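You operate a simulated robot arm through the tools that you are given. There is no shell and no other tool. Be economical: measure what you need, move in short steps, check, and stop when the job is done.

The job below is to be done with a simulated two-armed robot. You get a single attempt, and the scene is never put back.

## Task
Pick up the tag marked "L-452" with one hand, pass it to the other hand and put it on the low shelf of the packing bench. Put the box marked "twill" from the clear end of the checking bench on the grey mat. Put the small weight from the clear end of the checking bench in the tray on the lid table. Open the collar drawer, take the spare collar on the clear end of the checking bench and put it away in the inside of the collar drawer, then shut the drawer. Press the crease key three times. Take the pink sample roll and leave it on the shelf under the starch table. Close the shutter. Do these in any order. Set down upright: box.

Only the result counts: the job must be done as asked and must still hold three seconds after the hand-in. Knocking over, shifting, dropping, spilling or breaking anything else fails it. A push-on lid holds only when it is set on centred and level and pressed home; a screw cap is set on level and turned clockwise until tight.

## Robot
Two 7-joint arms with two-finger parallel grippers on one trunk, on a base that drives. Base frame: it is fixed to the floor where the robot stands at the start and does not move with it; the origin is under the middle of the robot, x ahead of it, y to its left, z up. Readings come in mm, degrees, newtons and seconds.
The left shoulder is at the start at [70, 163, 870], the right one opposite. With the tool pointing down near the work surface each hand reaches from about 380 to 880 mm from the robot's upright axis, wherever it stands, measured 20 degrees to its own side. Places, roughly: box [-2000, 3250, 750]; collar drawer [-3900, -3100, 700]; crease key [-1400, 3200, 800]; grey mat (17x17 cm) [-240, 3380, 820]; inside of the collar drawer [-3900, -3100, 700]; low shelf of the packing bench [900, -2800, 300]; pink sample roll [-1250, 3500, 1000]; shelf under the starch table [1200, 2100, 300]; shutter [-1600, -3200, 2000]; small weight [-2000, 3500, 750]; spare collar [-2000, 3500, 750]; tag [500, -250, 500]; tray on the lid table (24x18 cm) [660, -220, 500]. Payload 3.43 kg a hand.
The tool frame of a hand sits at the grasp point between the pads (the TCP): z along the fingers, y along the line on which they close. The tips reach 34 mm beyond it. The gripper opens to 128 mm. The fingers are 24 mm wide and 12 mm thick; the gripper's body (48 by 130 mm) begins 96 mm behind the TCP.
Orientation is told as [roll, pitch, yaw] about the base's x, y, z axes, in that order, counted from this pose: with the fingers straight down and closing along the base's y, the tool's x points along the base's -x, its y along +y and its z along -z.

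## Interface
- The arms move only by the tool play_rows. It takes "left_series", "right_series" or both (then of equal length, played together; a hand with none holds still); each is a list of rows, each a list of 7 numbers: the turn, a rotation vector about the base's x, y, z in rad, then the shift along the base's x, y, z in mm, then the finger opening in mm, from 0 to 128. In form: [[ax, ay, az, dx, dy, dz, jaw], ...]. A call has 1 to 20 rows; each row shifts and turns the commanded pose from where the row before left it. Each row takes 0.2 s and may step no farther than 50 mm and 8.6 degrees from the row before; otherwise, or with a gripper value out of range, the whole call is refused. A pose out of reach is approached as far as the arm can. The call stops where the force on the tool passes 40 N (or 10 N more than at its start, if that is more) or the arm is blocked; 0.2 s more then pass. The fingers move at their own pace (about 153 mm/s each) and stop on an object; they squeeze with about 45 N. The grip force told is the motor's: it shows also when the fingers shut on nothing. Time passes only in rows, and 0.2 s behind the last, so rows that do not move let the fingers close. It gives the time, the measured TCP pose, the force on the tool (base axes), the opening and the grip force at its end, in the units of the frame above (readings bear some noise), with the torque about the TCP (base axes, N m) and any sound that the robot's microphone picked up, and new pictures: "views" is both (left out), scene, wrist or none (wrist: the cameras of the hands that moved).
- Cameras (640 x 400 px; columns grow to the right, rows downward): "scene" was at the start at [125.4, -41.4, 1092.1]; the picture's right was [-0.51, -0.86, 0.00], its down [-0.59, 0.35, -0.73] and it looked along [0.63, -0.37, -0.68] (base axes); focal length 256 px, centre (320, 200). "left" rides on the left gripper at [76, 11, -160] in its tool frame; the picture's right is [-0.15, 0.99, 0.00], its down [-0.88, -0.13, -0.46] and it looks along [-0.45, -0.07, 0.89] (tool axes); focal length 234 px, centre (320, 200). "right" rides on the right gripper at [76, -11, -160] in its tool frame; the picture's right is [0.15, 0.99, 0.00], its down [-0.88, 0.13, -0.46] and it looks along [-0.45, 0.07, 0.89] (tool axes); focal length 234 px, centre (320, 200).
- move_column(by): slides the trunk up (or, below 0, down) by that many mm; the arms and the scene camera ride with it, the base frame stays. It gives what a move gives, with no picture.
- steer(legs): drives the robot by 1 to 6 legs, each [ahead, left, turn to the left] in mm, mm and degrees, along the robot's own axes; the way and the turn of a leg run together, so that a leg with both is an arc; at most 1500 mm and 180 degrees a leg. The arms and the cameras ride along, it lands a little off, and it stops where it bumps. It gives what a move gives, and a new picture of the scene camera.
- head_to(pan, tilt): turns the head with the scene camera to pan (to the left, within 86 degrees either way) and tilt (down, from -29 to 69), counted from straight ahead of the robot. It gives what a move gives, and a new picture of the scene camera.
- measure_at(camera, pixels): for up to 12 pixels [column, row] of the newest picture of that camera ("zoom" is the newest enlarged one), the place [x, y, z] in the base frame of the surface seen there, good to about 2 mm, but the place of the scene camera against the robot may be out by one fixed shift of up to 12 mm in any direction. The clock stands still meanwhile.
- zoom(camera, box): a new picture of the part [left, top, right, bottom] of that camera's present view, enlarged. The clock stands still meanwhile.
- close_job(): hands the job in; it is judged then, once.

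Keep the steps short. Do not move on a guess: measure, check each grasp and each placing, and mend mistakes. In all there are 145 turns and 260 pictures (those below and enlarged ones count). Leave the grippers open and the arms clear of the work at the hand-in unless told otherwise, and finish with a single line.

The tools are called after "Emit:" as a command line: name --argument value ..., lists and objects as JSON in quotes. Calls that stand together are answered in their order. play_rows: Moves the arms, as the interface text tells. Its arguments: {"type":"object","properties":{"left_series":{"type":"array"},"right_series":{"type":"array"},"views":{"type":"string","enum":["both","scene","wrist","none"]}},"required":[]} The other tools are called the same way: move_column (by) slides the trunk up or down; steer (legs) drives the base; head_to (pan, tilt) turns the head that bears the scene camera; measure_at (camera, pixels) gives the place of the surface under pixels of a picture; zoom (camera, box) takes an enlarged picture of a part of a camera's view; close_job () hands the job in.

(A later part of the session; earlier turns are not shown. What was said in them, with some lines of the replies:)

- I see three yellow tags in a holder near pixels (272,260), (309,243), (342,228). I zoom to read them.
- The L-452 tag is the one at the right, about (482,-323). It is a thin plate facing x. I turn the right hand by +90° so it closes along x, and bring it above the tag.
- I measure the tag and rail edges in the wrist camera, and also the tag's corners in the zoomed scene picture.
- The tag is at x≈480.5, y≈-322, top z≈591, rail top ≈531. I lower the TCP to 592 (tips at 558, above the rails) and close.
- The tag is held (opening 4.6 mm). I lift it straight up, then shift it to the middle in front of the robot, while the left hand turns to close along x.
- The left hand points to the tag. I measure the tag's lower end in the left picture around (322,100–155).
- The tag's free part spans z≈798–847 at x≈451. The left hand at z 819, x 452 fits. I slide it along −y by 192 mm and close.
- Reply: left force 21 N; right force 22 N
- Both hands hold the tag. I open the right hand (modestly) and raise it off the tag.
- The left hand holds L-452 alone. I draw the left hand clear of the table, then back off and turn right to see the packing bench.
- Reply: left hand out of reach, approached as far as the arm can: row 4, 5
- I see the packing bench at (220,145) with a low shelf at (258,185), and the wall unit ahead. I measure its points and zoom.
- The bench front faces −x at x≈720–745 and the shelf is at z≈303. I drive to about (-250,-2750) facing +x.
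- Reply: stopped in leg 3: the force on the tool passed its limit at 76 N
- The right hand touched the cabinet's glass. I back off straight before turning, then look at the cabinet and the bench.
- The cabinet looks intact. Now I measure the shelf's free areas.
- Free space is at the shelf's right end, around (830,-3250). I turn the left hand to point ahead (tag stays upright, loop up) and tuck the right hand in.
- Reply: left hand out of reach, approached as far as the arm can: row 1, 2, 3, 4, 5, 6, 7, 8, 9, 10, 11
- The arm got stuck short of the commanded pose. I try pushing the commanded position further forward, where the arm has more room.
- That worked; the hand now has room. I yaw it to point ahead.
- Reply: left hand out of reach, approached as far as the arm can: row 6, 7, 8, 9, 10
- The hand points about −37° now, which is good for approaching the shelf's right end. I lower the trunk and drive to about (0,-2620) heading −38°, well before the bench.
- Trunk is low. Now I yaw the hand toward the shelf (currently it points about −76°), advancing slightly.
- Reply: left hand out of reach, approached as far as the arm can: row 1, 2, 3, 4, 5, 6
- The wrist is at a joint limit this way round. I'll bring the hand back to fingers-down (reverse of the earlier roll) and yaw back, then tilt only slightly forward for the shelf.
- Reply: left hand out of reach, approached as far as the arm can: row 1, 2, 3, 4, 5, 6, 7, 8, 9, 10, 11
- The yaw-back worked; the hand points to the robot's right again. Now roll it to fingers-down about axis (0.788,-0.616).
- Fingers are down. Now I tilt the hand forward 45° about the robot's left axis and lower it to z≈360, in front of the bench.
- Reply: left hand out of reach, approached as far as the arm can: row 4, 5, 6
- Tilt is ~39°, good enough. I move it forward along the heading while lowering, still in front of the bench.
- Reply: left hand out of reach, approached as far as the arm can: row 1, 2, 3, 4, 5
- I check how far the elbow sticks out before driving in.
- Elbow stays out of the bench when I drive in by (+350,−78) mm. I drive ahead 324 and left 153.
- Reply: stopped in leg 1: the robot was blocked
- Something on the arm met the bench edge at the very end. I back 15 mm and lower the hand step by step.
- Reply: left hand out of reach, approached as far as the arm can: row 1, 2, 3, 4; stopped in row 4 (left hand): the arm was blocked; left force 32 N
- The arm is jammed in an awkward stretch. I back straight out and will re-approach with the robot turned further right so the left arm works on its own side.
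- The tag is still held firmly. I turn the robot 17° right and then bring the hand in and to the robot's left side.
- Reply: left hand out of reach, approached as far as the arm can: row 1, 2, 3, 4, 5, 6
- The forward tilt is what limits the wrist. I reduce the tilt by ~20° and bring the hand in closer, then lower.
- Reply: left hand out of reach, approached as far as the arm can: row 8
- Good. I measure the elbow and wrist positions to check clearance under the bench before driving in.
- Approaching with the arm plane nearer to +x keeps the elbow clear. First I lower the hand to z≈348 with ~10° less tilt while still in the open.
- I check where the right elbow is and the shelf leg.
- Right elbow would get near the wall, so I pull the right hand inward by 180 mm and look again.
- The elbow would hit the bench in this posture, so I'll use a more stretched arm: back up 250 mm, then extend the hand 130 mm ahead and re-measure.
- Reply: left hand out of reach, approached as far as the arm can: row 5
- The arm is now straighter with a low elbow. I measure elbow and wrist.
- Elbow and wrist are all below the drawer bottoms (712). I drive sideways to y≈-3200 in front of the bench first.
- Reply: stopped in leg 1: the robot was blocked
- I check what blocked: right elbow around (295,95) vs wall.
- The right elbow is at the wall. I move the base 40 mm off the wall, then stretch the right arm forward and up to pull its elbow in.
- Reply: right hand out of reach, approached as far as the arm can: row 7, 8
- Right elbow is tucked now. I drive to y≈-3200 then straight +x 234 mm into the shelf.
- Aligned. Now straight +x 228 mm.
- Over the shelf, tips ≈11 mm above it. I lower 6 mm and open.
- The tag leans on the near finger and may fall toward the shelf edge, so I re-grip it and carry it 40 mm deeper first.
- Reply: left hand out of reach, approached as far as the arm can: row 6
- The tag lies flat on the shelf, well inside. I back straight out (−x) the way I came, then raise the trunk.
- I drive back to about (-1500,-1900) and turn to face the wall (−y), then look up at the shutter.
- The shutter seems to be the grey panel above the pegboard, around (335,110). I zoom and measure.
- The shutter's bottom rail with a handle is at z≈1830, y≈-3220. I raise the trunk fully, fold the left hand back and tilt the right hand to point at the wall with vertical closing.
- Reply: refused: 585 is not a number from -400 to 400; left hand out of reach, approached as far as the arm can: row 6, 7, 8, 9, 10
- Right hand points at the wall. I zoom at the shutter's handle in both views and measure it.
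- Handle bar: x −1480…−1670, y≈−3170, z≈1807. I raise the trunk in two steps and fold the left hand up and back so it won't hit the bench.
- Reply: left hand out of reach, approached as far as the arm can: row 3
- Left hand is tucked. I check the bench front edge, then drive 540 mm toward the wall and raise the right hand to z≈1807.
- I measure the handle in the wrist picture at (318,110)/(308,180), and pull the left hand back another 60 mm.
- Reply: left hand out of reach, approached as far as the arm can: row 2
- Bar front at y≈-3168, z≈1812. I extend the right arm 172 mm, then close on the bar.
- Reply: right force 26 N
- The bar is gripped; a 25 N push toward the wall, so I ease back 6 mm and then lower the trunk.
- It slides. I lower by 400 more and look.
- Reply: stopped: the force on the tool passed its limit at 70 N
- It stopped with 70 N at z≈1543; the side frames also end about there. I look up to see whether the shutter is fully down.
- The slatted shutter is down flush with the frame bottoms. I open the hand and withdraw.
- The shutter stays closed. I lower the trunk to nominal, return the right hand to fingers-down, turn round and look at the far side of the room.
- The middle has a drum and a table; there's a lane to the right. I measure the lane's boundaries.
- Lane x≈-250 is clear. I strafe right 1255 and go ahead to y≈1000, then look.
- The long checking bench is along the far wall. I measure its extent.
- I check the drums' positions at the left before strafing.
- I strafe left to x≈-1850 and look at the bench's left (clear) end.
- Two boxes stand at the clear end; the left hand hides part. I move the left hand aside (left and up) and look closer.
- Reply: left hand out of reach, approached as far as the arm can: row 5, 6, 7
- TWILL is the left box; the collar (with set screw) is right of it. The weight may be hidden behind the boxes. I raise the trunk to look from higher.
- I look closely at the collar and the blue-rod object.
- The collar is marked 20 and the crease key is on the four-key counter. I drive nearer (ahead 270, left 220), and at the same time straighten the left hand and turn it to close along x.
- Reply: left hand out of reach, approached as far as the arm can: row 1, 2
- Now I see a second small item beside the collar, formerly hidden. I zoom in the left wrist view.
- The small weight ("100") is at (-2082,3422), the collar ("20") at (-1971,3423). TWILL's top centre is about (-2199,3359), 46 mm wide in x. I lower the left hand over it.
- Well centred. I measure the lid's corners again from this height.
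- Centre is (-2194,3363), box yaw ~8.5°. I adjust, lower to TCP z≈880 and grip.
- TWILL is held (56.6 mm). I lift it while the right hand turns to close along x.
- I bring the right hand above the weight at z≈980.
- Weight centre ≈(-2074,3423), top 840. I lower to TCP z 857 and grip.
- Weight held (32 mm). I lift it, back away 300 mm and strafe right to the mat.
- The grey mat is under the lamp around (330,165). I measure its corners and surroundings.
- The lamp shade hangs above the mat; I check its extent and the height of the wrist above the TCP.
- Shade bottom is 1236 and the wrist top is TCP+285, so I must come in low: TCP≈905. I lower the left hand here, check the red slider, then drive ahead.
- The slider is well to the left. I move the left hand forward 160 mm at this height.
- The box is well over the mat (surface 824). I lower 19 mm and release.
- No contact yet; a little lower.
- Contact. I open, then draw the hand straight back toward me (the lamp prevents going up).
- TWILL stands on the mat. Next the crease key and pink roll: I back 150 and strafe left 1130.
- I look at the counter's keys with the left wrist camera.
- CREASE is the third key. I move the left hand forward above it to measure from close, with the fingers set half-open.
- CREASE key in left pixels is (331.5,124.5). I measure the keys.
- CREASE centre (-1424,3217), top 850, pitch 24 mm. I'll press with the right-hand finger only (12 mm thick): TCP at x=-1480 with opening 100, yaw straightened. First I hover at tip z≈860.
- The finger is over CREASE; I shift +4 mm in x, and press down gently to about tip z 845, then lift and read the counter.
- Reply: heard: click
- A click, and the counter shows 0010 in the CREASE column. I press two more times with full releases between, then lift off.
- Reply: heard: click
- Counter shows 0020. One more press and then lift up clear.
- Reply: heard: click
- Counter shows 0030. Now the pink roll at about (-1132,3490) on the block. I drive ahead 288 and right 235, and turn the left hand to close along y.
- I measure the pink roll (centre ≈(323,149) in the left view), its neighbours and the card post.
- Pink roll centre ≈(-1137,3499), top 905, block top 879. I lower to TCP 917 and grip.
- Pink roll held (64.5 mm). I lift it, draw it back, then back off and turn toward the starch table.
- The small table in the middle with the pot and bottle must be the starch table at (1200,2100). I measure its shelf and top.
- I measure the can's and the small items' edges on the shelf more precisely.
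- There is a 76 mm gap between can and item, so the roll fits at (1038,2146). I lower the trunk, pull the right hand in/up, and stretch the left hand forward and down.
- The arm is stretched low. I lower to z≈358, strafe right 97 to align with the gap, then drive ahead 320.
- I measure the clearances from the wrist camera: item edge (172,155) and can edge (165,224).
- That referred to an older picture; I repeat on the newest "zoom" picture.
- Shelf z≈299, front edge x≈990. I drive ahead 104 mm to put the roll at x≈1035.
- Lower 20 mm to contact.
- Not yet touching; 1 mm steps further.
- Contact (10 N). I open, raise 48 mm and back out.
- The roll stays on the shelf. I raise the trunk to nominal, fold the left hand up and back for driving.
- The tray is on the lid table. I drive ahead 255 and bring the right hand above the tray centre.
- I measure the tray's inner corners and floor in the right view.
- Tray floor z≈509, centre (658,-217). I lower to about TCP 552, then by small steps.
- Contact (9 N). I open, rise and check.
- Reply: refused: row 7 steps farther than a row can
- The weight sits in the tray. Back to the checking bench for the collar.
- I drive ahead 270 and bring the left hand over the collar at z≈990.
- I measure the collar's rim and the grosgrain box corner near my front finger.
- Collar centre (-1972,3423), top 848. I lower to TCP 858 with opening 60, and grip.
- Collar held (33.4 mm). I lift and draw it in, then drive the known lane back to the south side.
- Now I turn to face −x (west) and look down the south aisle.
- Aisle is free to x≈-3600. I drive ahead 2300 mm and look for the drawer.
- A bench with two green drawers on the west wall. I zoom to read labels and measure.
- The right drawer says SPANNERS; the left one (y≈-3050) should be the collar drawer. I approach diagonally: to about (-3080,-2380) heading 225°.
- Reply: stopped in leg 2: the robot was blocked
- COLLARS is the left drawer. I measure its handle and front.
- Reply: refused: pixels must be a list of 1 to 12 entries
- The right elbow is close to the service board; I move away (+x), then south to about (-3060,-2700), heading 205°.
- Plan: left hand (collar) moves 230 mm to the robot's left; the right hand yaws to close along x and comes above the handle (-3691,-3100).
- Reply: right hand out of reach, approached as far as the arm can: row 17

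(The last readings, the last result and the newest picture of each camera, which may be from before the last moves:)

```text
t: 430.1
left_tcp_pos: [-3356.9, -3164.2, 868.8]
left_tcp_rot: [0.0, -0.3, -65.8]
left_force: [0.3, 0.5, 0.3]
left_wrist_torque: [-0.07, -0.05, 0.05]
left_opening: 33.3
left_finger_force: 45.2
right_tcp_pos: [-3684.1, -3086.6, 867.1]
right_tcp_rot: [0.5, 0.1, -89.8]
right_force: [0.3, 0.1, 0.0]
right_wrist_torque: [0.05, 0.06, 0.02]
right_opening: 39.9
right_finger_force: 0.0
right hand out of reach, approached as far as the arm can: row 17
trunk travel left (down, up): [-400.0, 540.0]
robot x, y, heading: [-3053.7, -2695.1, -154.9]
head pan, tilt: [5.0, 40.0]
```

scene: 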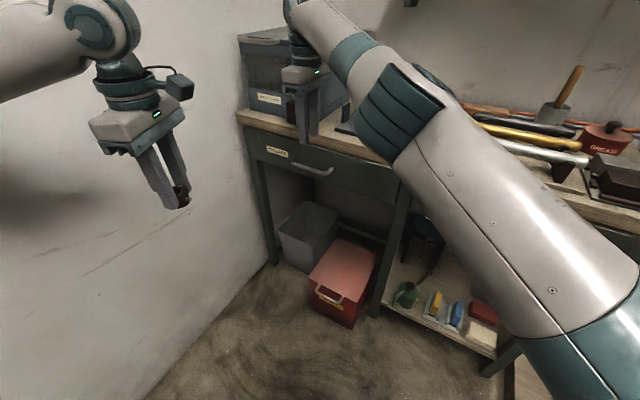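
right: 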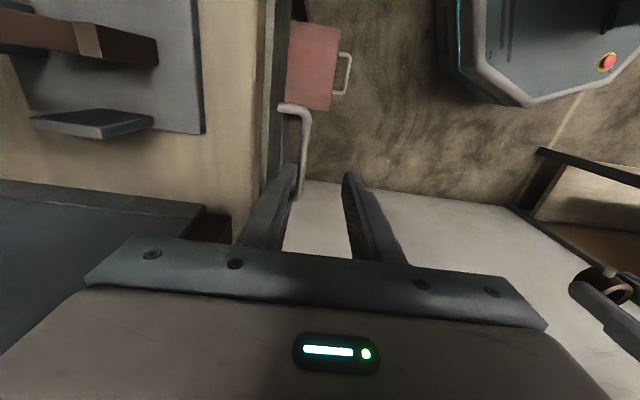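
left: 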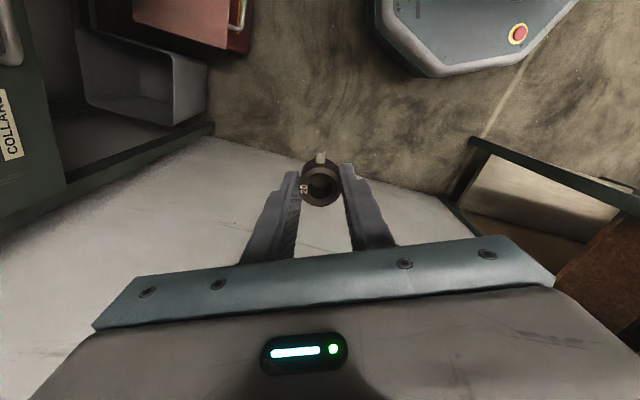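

I measure the handle bar in the right wrist view.

Emit:
measure_at --camera "right" --pixels '[[306, 130], [303, 160], [300, 190], [306, 115], [285, 107], [270, 120], [200, 180], [215, 230], [175, 120]]'

Emit:
steer --legs '[[60, 20, 0]]'

```text
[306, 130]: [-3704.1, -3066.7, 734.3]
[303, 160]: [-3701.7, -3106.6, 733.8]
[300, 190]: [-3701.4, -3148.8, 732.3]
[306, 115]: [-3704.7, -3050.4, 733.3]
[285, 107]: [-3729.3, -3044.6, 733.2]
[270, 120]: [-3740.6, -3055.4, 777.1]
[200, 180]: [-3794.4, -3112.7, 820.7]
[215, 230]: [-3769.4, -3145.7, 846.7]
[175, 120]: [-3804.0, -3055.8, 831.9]
```

```text
t: 431.1
left_tcp_pos: [-3384.8, -3186.8, 871.7]
left_tcp_rot: [0.2, -0.6, -65.2]
left_force: [1.1, -0.1, -0.7]
left_wrist_torque: [0.03, 0.04, 0.01]
left_opening: 33.2
left_finger_force: 45.6
right_tcp_pos: [-3712.2, -3108.8, 871.3]
right_tcp_rot: [0.5, -0.4, -89.6]
right_force: [-0.2, -0.5, -0.8]
right_wrist_torque: [-0.01, -0.01, 0.0]
right_opening: 39.9
right_finger_force: 0.1
trunk travel left (down, up): [-400.0, 540.0]
robot x, y, heading: [-3082.1, -2717.2, -154.9]
head pan, tilt: [5.0, 40.0]
stopped in leg 1: the robot was blocked; the commanded pose is now the measured one
```

scene: 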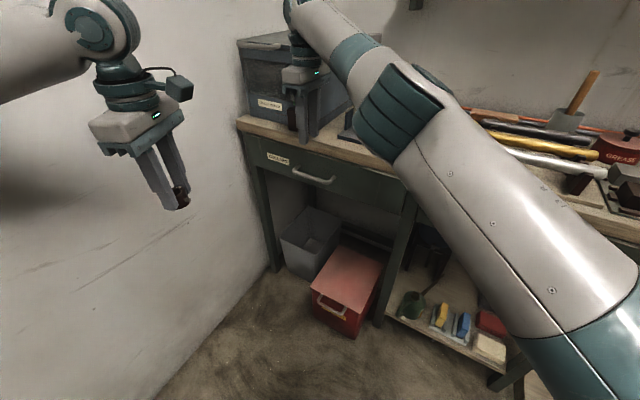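

Blocked after 30 mm, but the right hand is now over the bar (bar x≈-3702). I shift +10 mm in x, lower to TCP≈752 and close on the bar.

Emit:
play_rows --right_series '[[0, 0, 0, 10, 10, 0, 40], [0, 0, 0, 0, 0, -30, 40], [0, 0, 0, 0, 0, -30, 40], [0, 0, 0, 0, 0, -30, 40], [0, 0, 0, 0, 0, -29, 40], [0, 0, 0, 0, 0, 0, 0], [0, 0, 0, 0, 0, 0, 0], [0, 0, 0, 0, 0, 0, 0]]'

```text
t: 432.9
left_tcp_pos: [-3383.8, -3186.3, 871.5]
left_tcp_rot: [0.3, -0.6, -65.3]
left_force: [-1.1, 0.5, -0.2]
left_wrist_torque: [0.0, -0.01, -0.03]
left_opening: 33.2
left_finger_force: 44.7
right_tcp_pos: [-3701.7, -3099.4, 751.6]
right_tcp_rot: [0.6, -0.4, -89.7]
right_force: [2.1, 4.7, -8.7]
right_wrist_torque: [-0.73, -0.02, 0.44]
right_opening: 11.4
right_finger_force: 44.6
trunk travel left (down, up): [-400.0, 540.0]
robot x, y, heading: [-3082.7, -2719.3, -154.7]
head pan, tilt: [5.0, 40.0]
```

scene: 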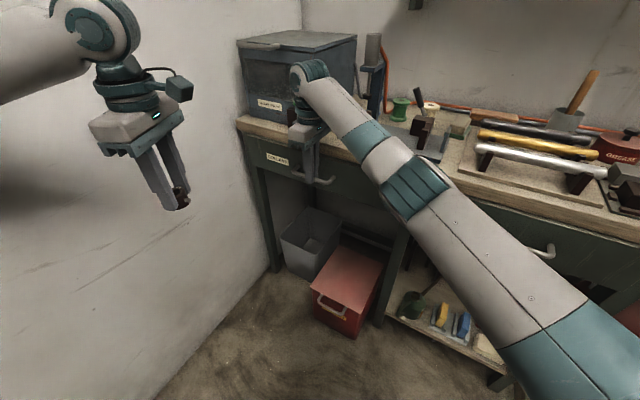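
right: 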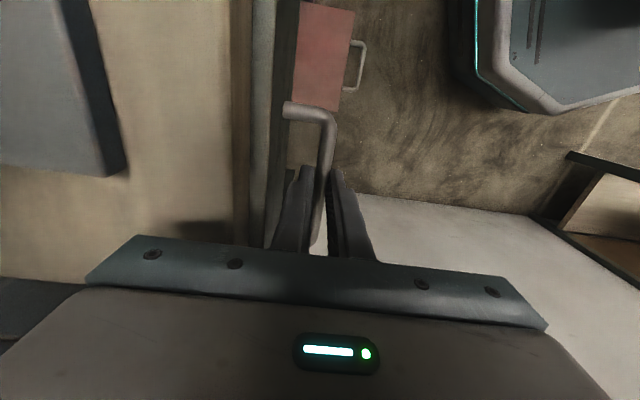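

The bar is gripped. I pull the drawer out 190 mm (+x).

Emit:
play_rows --right_series '[[0, 0, 0, 15, 0, 0, 0], [0, 0, 0, 25, 0, 0, 0], [0, 0, 0, 30, 0, 0, 0], [0, 0, 0, 30, 0, 0, 0], [0, 0, 0, 30, 0, 0, 0], [0, 0, 0, 30, 0, 0, 0], [0, 0, 0, 30, 0, 0, 0]]'

```text
t: 434.5
left_tcp_pos: [-3384.0, -3185.5, 871.0]
left_tcp_rot: [0.2, -0.7, -65.3]
left_force: [-0.7, 0.0, -0.5]
left_wrist_torque: [0.02, 0.0, 0.01]
left_opening: 33.4
left_finger_force: 44.9
right_tcp_pos: [-3512.6, -3099.2, 750.9]
right_tcp_rot: [0.3, -0.2, -89.6]
right_force: [1.1, 31.4, 21.5]
right_wrist_torque: [0.84, -0.02, 0.42]
right_opening: 11.8
right_finger_force: 44.6
trunk travel left (down, up): [-400.0, 540.0]
robot x, y, heading: [-3087.5, -2722.4, -154.7]
head pan, tilt: [5.0, 40.0]
```

scene: 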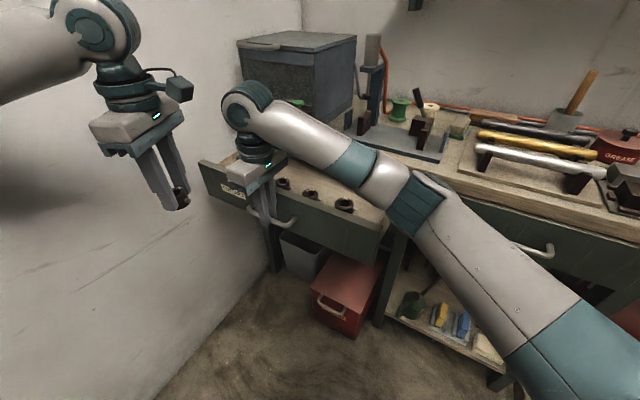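
right: 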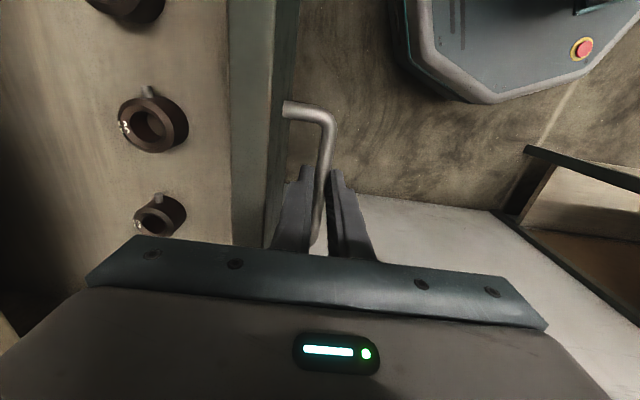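

The drawer is open with three collars inside. I measure them and the floor to find a free spot.

Emit:
measure_at --camera "scene" --pixels '[[344, 206], [311, 194], [283, 184], [320, 220], [300, 205], [360, 222], [370, 215], [215, 165], [232, 160], [385, 225], [265, 172], [235, 180]]'

Emit:
zoom --camera "scene" --box '[190, 130, 400, 270]'

Emit:
measure_at --camera "right" --pixels '[[150, 125], [157, 215], [190, 165], [215, 100], [215, 200], [80, 170], [100, 60], [240, 100], [200, 20]]'

```text
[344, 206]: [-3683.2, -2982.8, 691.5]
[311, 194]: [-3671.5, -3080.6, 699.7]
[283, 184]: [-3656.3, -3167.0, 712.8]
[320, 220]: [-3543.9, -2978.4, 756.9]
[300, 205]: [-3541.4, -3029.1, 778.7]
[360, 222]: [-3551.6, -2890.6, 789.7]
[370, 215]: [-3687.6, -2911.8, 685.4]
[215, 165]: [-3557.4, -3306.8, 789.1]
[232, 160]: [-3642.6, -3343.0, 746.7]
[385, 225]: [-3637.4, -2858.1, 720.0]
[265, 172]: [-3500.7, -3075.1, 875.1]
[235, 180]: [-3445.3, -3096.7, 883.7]
```

```text
2.86 times, centred on (295, 200) of scene
```

zoom: 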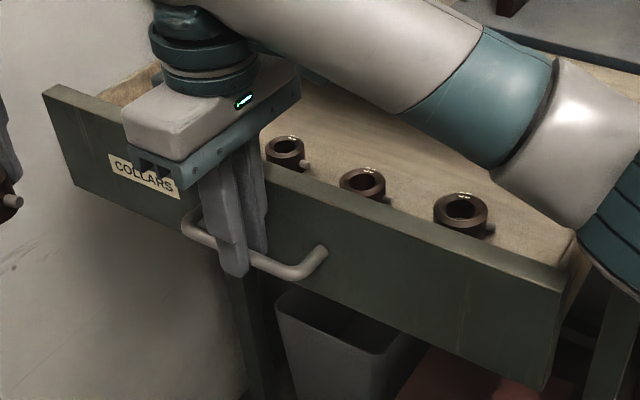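

```text
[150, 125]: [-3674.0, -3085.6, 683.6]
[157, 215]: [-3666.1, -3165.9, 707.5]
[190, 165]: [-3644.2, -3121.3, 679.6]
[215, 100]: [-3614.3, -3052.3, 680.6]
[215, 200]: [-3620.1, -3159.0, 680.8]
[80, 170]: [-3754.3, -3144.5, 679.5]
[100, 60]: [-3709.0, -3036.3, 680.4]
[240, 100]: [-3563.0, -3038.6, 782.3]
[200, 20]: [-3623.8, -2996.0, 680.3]
```

Floor z≈680; free spot at the left end, (-3640,-3260). I bring the left hand there via the wall side and lower to 4 mm above the floor.

Emit:
play_rows --left_series '[[0, 0, 0, 0, -40, 0, 0], [0, 0, 0, 0, -36, 0, 0], [0, 0, 0, -42, 0, 0, 0], [0, 0, 0, -43, 0, 0, 0], [0, 0, 0, -43, 0, 0, 0], [0, 0, 0, -43, 0, 0, 0], [0, 0, 0, -43, 0, 0, 0], [0, 0, 0, -42, 2, 0, 0], [0, 0, 0, 0, 0, -37, 0], [0, 0, 0, 0, 0, -37, 0], [0, 0, 0, 0, 0, -36, 0], [0, 0, 0, 0, 0, -34, 0]]'

```text
t: 437.1
left_tcp_pos: [-3640.7, -3266.8, 723.1]
left_tcp_rot: [0.3, -0.2, -65.2]
left_force: [-0.6, -0.6, -0.8]
left_wrist_torque: [0.01, -0.04, 0.02]
left_opening: 33.4
left_finger_force: 44.6
right_tcp_pos: [-3513.3, -3103.5, 746.2]
right_tcp_rot: [0.5, 0.1, -89.8]
right_force: [-1.0, 17.1, 15.3]
right_wrist_torque: [0.7, -0.08, 0.48]
right_opening: 11.6
right_finger_force: 44.9
trunk travel left (down, up): [-400.0, 540.0]
robot x, y, heading: [-3084.6, -2720.3, -154.7]
head pan, tilt: [5.0, 40.0]
```

scene: 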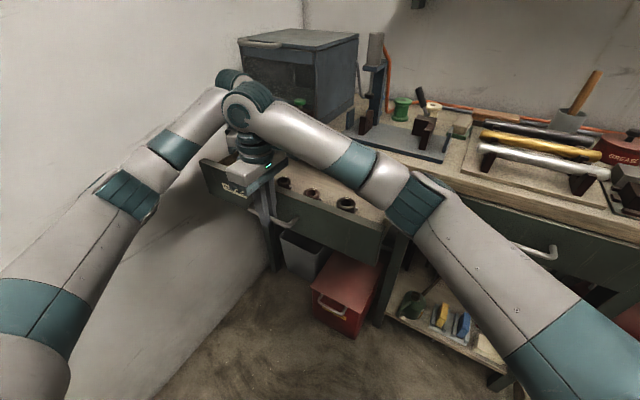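
left: 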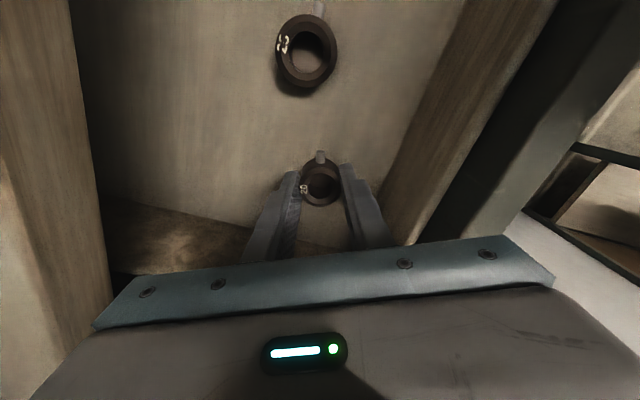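

It hangs just above the drawer floor. I lower 3 mm, open, rise and retreat the same way.

Emit:
play_rows --left_series '[[0, 0, 0, 0, 0, -1.5, 0], [0, 0, 0, 0, 0, -1.5, 0], [0, 0, 0, 0, 0, 0, 62], [0, 0, 0, 0, 0, 0, 62], [0, 0, 0, 0, 0, 0, 62], [0, 0, 0, 0, 0, 37, 62], [0, 0, 0, 0, 0, 37, 62], [0, 0, 0, 0, 0, 37, 62], [0, 0, 0, 0, 0, 37, 62], [0, 0, 0, 42, 0, 0, 62], [0, 0, 0, 43, 0, 0, 62], [0, 0, 0, 43, 0, 0, 62], [0, 0, 0, 43, 0, 0, 62], [0, 0, 0, 43, 0, 0, 62], [0, 0, 0, 42, 0, 0, 62]]'

Emit:
zoom --camera "scene" --box '[190, 130, 400, 270]'

```text
t: 440.3
left_tcp_pos: [-3400.7, -3250.0, 870.7]
left_tcp_rot: [0.6, -0.9, -66.4]
left_force: [0.8, 0.1, 0.8]
left_wrist_torque: [-0.01, -0.01, 0.0]
left_opening: 62.1
left_finger_force: 0.0
right_tcp_pos: [-3523.6, -3096.2, 744.6]
right_tcp_rot: [1.3, -0.9, -90.0]
right_force: [0.2, -34.5, 2.5]
right_wrist_torque: [-1.11, -0.02, 0.88]
right_opening: 11.8
right_finger_force: 44.9
trunk travel left (down, up): [-400.0, 540.0]
robot x, y, heading: [-3087.1, -2719.3, -155.3]
head pan, tilt: [5.0, 40.0]
```

scene: 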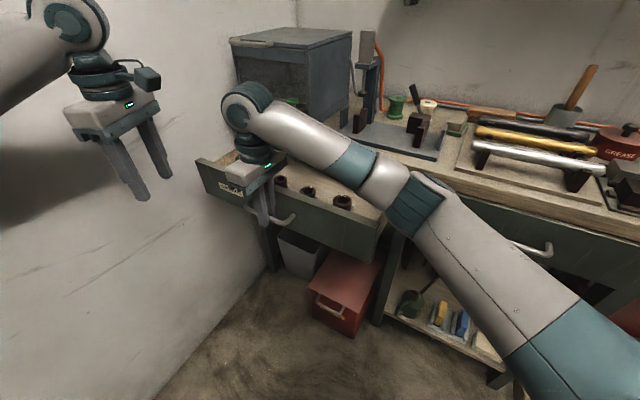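
left: 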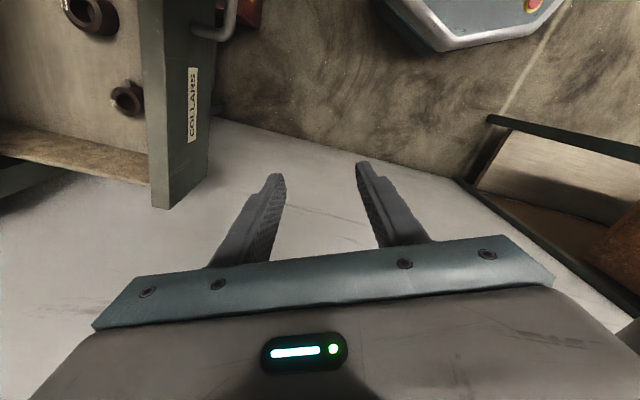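

```text
2.86 times, centred on (295, 200) of scene
```

zoom: 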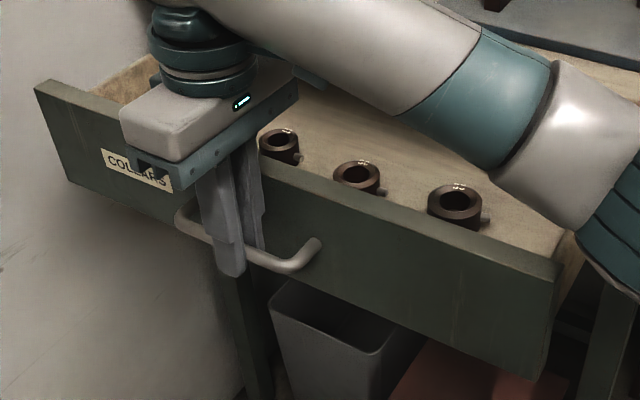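

The collar stands in the drawer's left end. I push the drawer shut with the right hand.

Emit:
play_rows --right_series '[[0, 0, 0, -10, -5, 0, 0], [0, 0, 0, -25, 0, 0, 0], [0, 0, 0, -30, 0, 0, 0], [0, 0, 0, -30, 0, 0, 0], [0, 0, 0, -30, 0, 0, 0], [0, 0, 0, -30, 0, 2, 0], [0, 0, 0, -22, 0, 2, 0], [0, 0, 0, -8, 0, 0, 0]]'

```text
t: 442.1
left_tcp_pos: [-3396.4, -3253.0, 872.1]
left_tcp_rot: [0.7, -1.2, -66.0]
left_force: [-0.5, 0.1, -0.5]
left_wrist_torque: [0.03, 0.02, -0.02]
left_opening: 62.0
left_finger_force: 0.1
right_tcp_pos: [-3705.5, -3098.6, 748.2]
right_tcp_rot: [1.4, -0.6, -89.9]
right_force: [6.1, 15.4, -35.0]
right_wrist_torque: [0.39, -0.12, 1.09]
right_opening: 11.8
right_finger_force: 45.3
trunk travel left (down, up): [-400.0, 540.0]
robot x, y, heading: [-3080.8, -2723.0, -154.9]
head pan, tilt: [5.0, 40.0]
```

scene: 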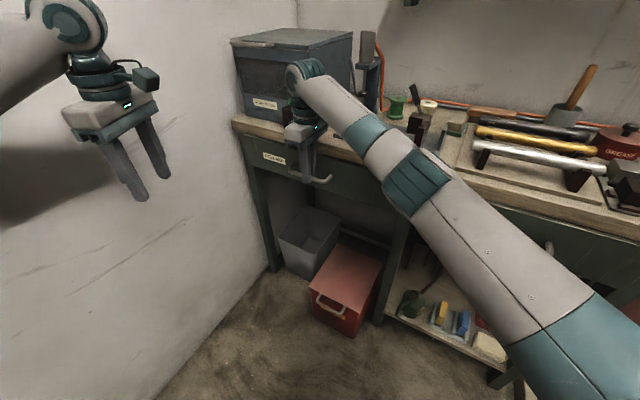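
right: 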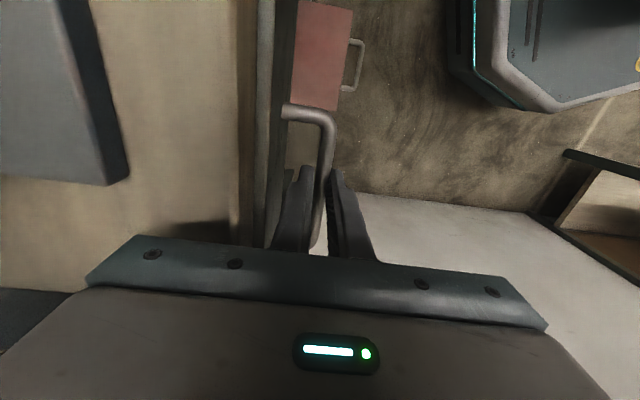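

The handle is back at its closed place (x≈-3705). I open slightly, rise and retreat, then verify.

Emit:
play_rows --right_series '[[0, 0, 0, 0, 0, 0, 30], [0, 0, 0, 0, 0, 0, 30], [0, 0, 0, 2, 0, 20, 30], [0, 0, 0, 2, 0, 35, 32], [0, 0, 0, 0, 0, 40, 32], [0, 0, 0, 10, 30, 25, 32], [0, 0, 0, 10, 44, 0, 32], [0, 0, 0, 10, 44, 0, 32], [0, 0, 0, 10, 44, 0, 32], [0, 0, 0, 10, 44, 0, 60], [0, 0, 0, 10, 44, 0, 60], [0, 0, 0, 10, 44, 0, 60]]'

Emit:
zoom --camera "scene" --box '[220, 100, 420, 240]'

Emit:
measure_at --camera "scene" --pixels '[[265, 150], [310, 172], [350, 180], [395, 190], [300, 165], [380, 170]]'

```text
t: 444.7
left_tcp_pos: [-3395.3, -3251.9, 872.2]
left_tcp_rot: [0.5, -1.1, -66.0]
left_force: [-0.3, 0.0, 0.0]
left_wrist_torque: [-0.02, 0.02, 0.0]
left_opening: 62.0
left_finger_force: 0.1
right_tcp_pos: [-3629.7, -2802.1, 868.0]
right_tcp_rot: [1.0, -0.6, -89.9]
right_force: [0.2, 0.2, 1.0]
right_wrist_torque: [0.0, -0.01, 0.01]
right_opening: 60.3
right_finger_force: 0.0
trunk travel left (down, up): [-400.0, 540.0]
robot x, y, heading: [-3084.2, -2724.2, -155.1]
head pan, tilt: [5.0, 40.0]
```

scene: 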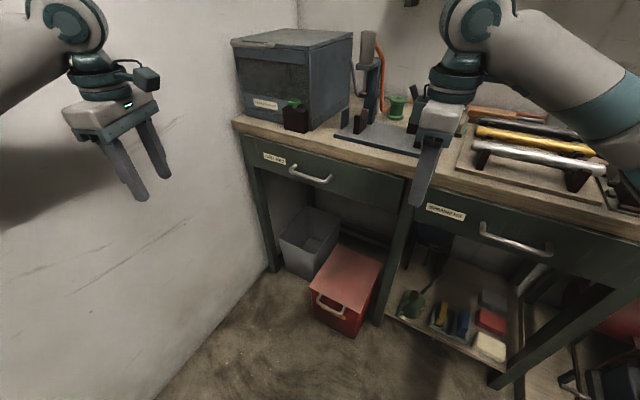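
right: 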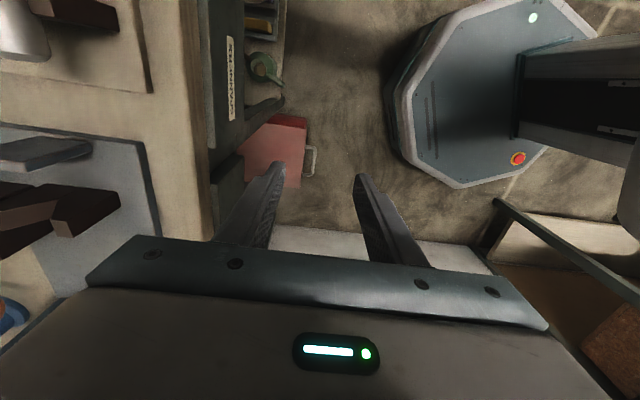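

```text
2.86 times, centred on (320, 170) of scene
```

zoom: 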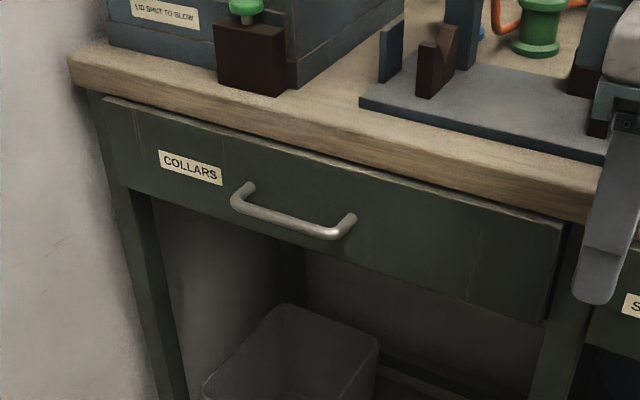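

```text
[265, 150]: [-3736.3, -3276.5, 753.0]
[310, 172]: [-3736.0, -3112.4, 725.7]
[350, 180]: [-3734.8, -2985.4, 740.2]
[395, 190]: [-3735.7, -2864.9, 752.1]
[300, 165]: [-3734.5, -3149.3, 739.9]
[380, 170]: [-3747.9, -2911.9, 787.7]
```

The COLLARS drawer front is back at x≈-3736 (as at the start). I quickly check the SPANNERS drawer wasn't moved and back the robot off clear.

Emit:
measure_at --camera "scene" --pixels '[[445, 212], [560, 260], [600, 270], [470, 230], [515, 245]]'

Emit:
steer --legs '[[-400, 0, 0]]'

```text
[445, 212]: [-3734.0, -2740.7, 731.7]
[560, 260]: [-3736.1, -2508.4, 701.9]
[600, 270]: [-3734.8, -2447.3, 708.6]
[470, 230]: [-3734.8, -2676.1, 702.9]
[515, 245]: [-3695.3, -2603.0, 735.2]
```

```text
t: 447.2
left_tcp_pos: [-3019.1, -3095.7, 869.1]
left_tcp_rot: [0.5, -0.2, -65.2]
left_force: [0.5, 0.4, 1.0]
left_wrist_torque: [-0.01, 0.03, -0.03]
left_opening: 61.7
left_finger_force: 0.1
right_tcp_pos: [-3260.0, -2643.2, 872.8]
right_tcp_rot: [0.5, 0.2, -89.6]
right_force: [0.7, -0.1, 0.4]
right_wrist_torque: [-0.02, 0.02, 0.02]
right_opening: 60.0
right_finger_force: 0.0
trunk travel left (down, up): [-400.0, 540.0]
robot x, y, heading: [-2719.9, -2551.9, -154.8]
head pan, tilt: [5.0, 40.0]
```

scene: 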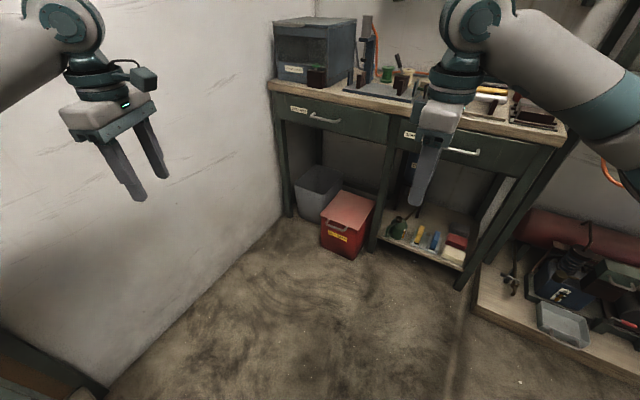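

Both drawers are shut, the hands are open and clear, and every part of the job has been checked. I hand it in.

Emit:
close_job

```text
The job is handed in.
```

All seven parts of the job are done and handed in; while driving, the robot bumped the cabinet, packing bench and service board lightly, and I saw nothing moved.
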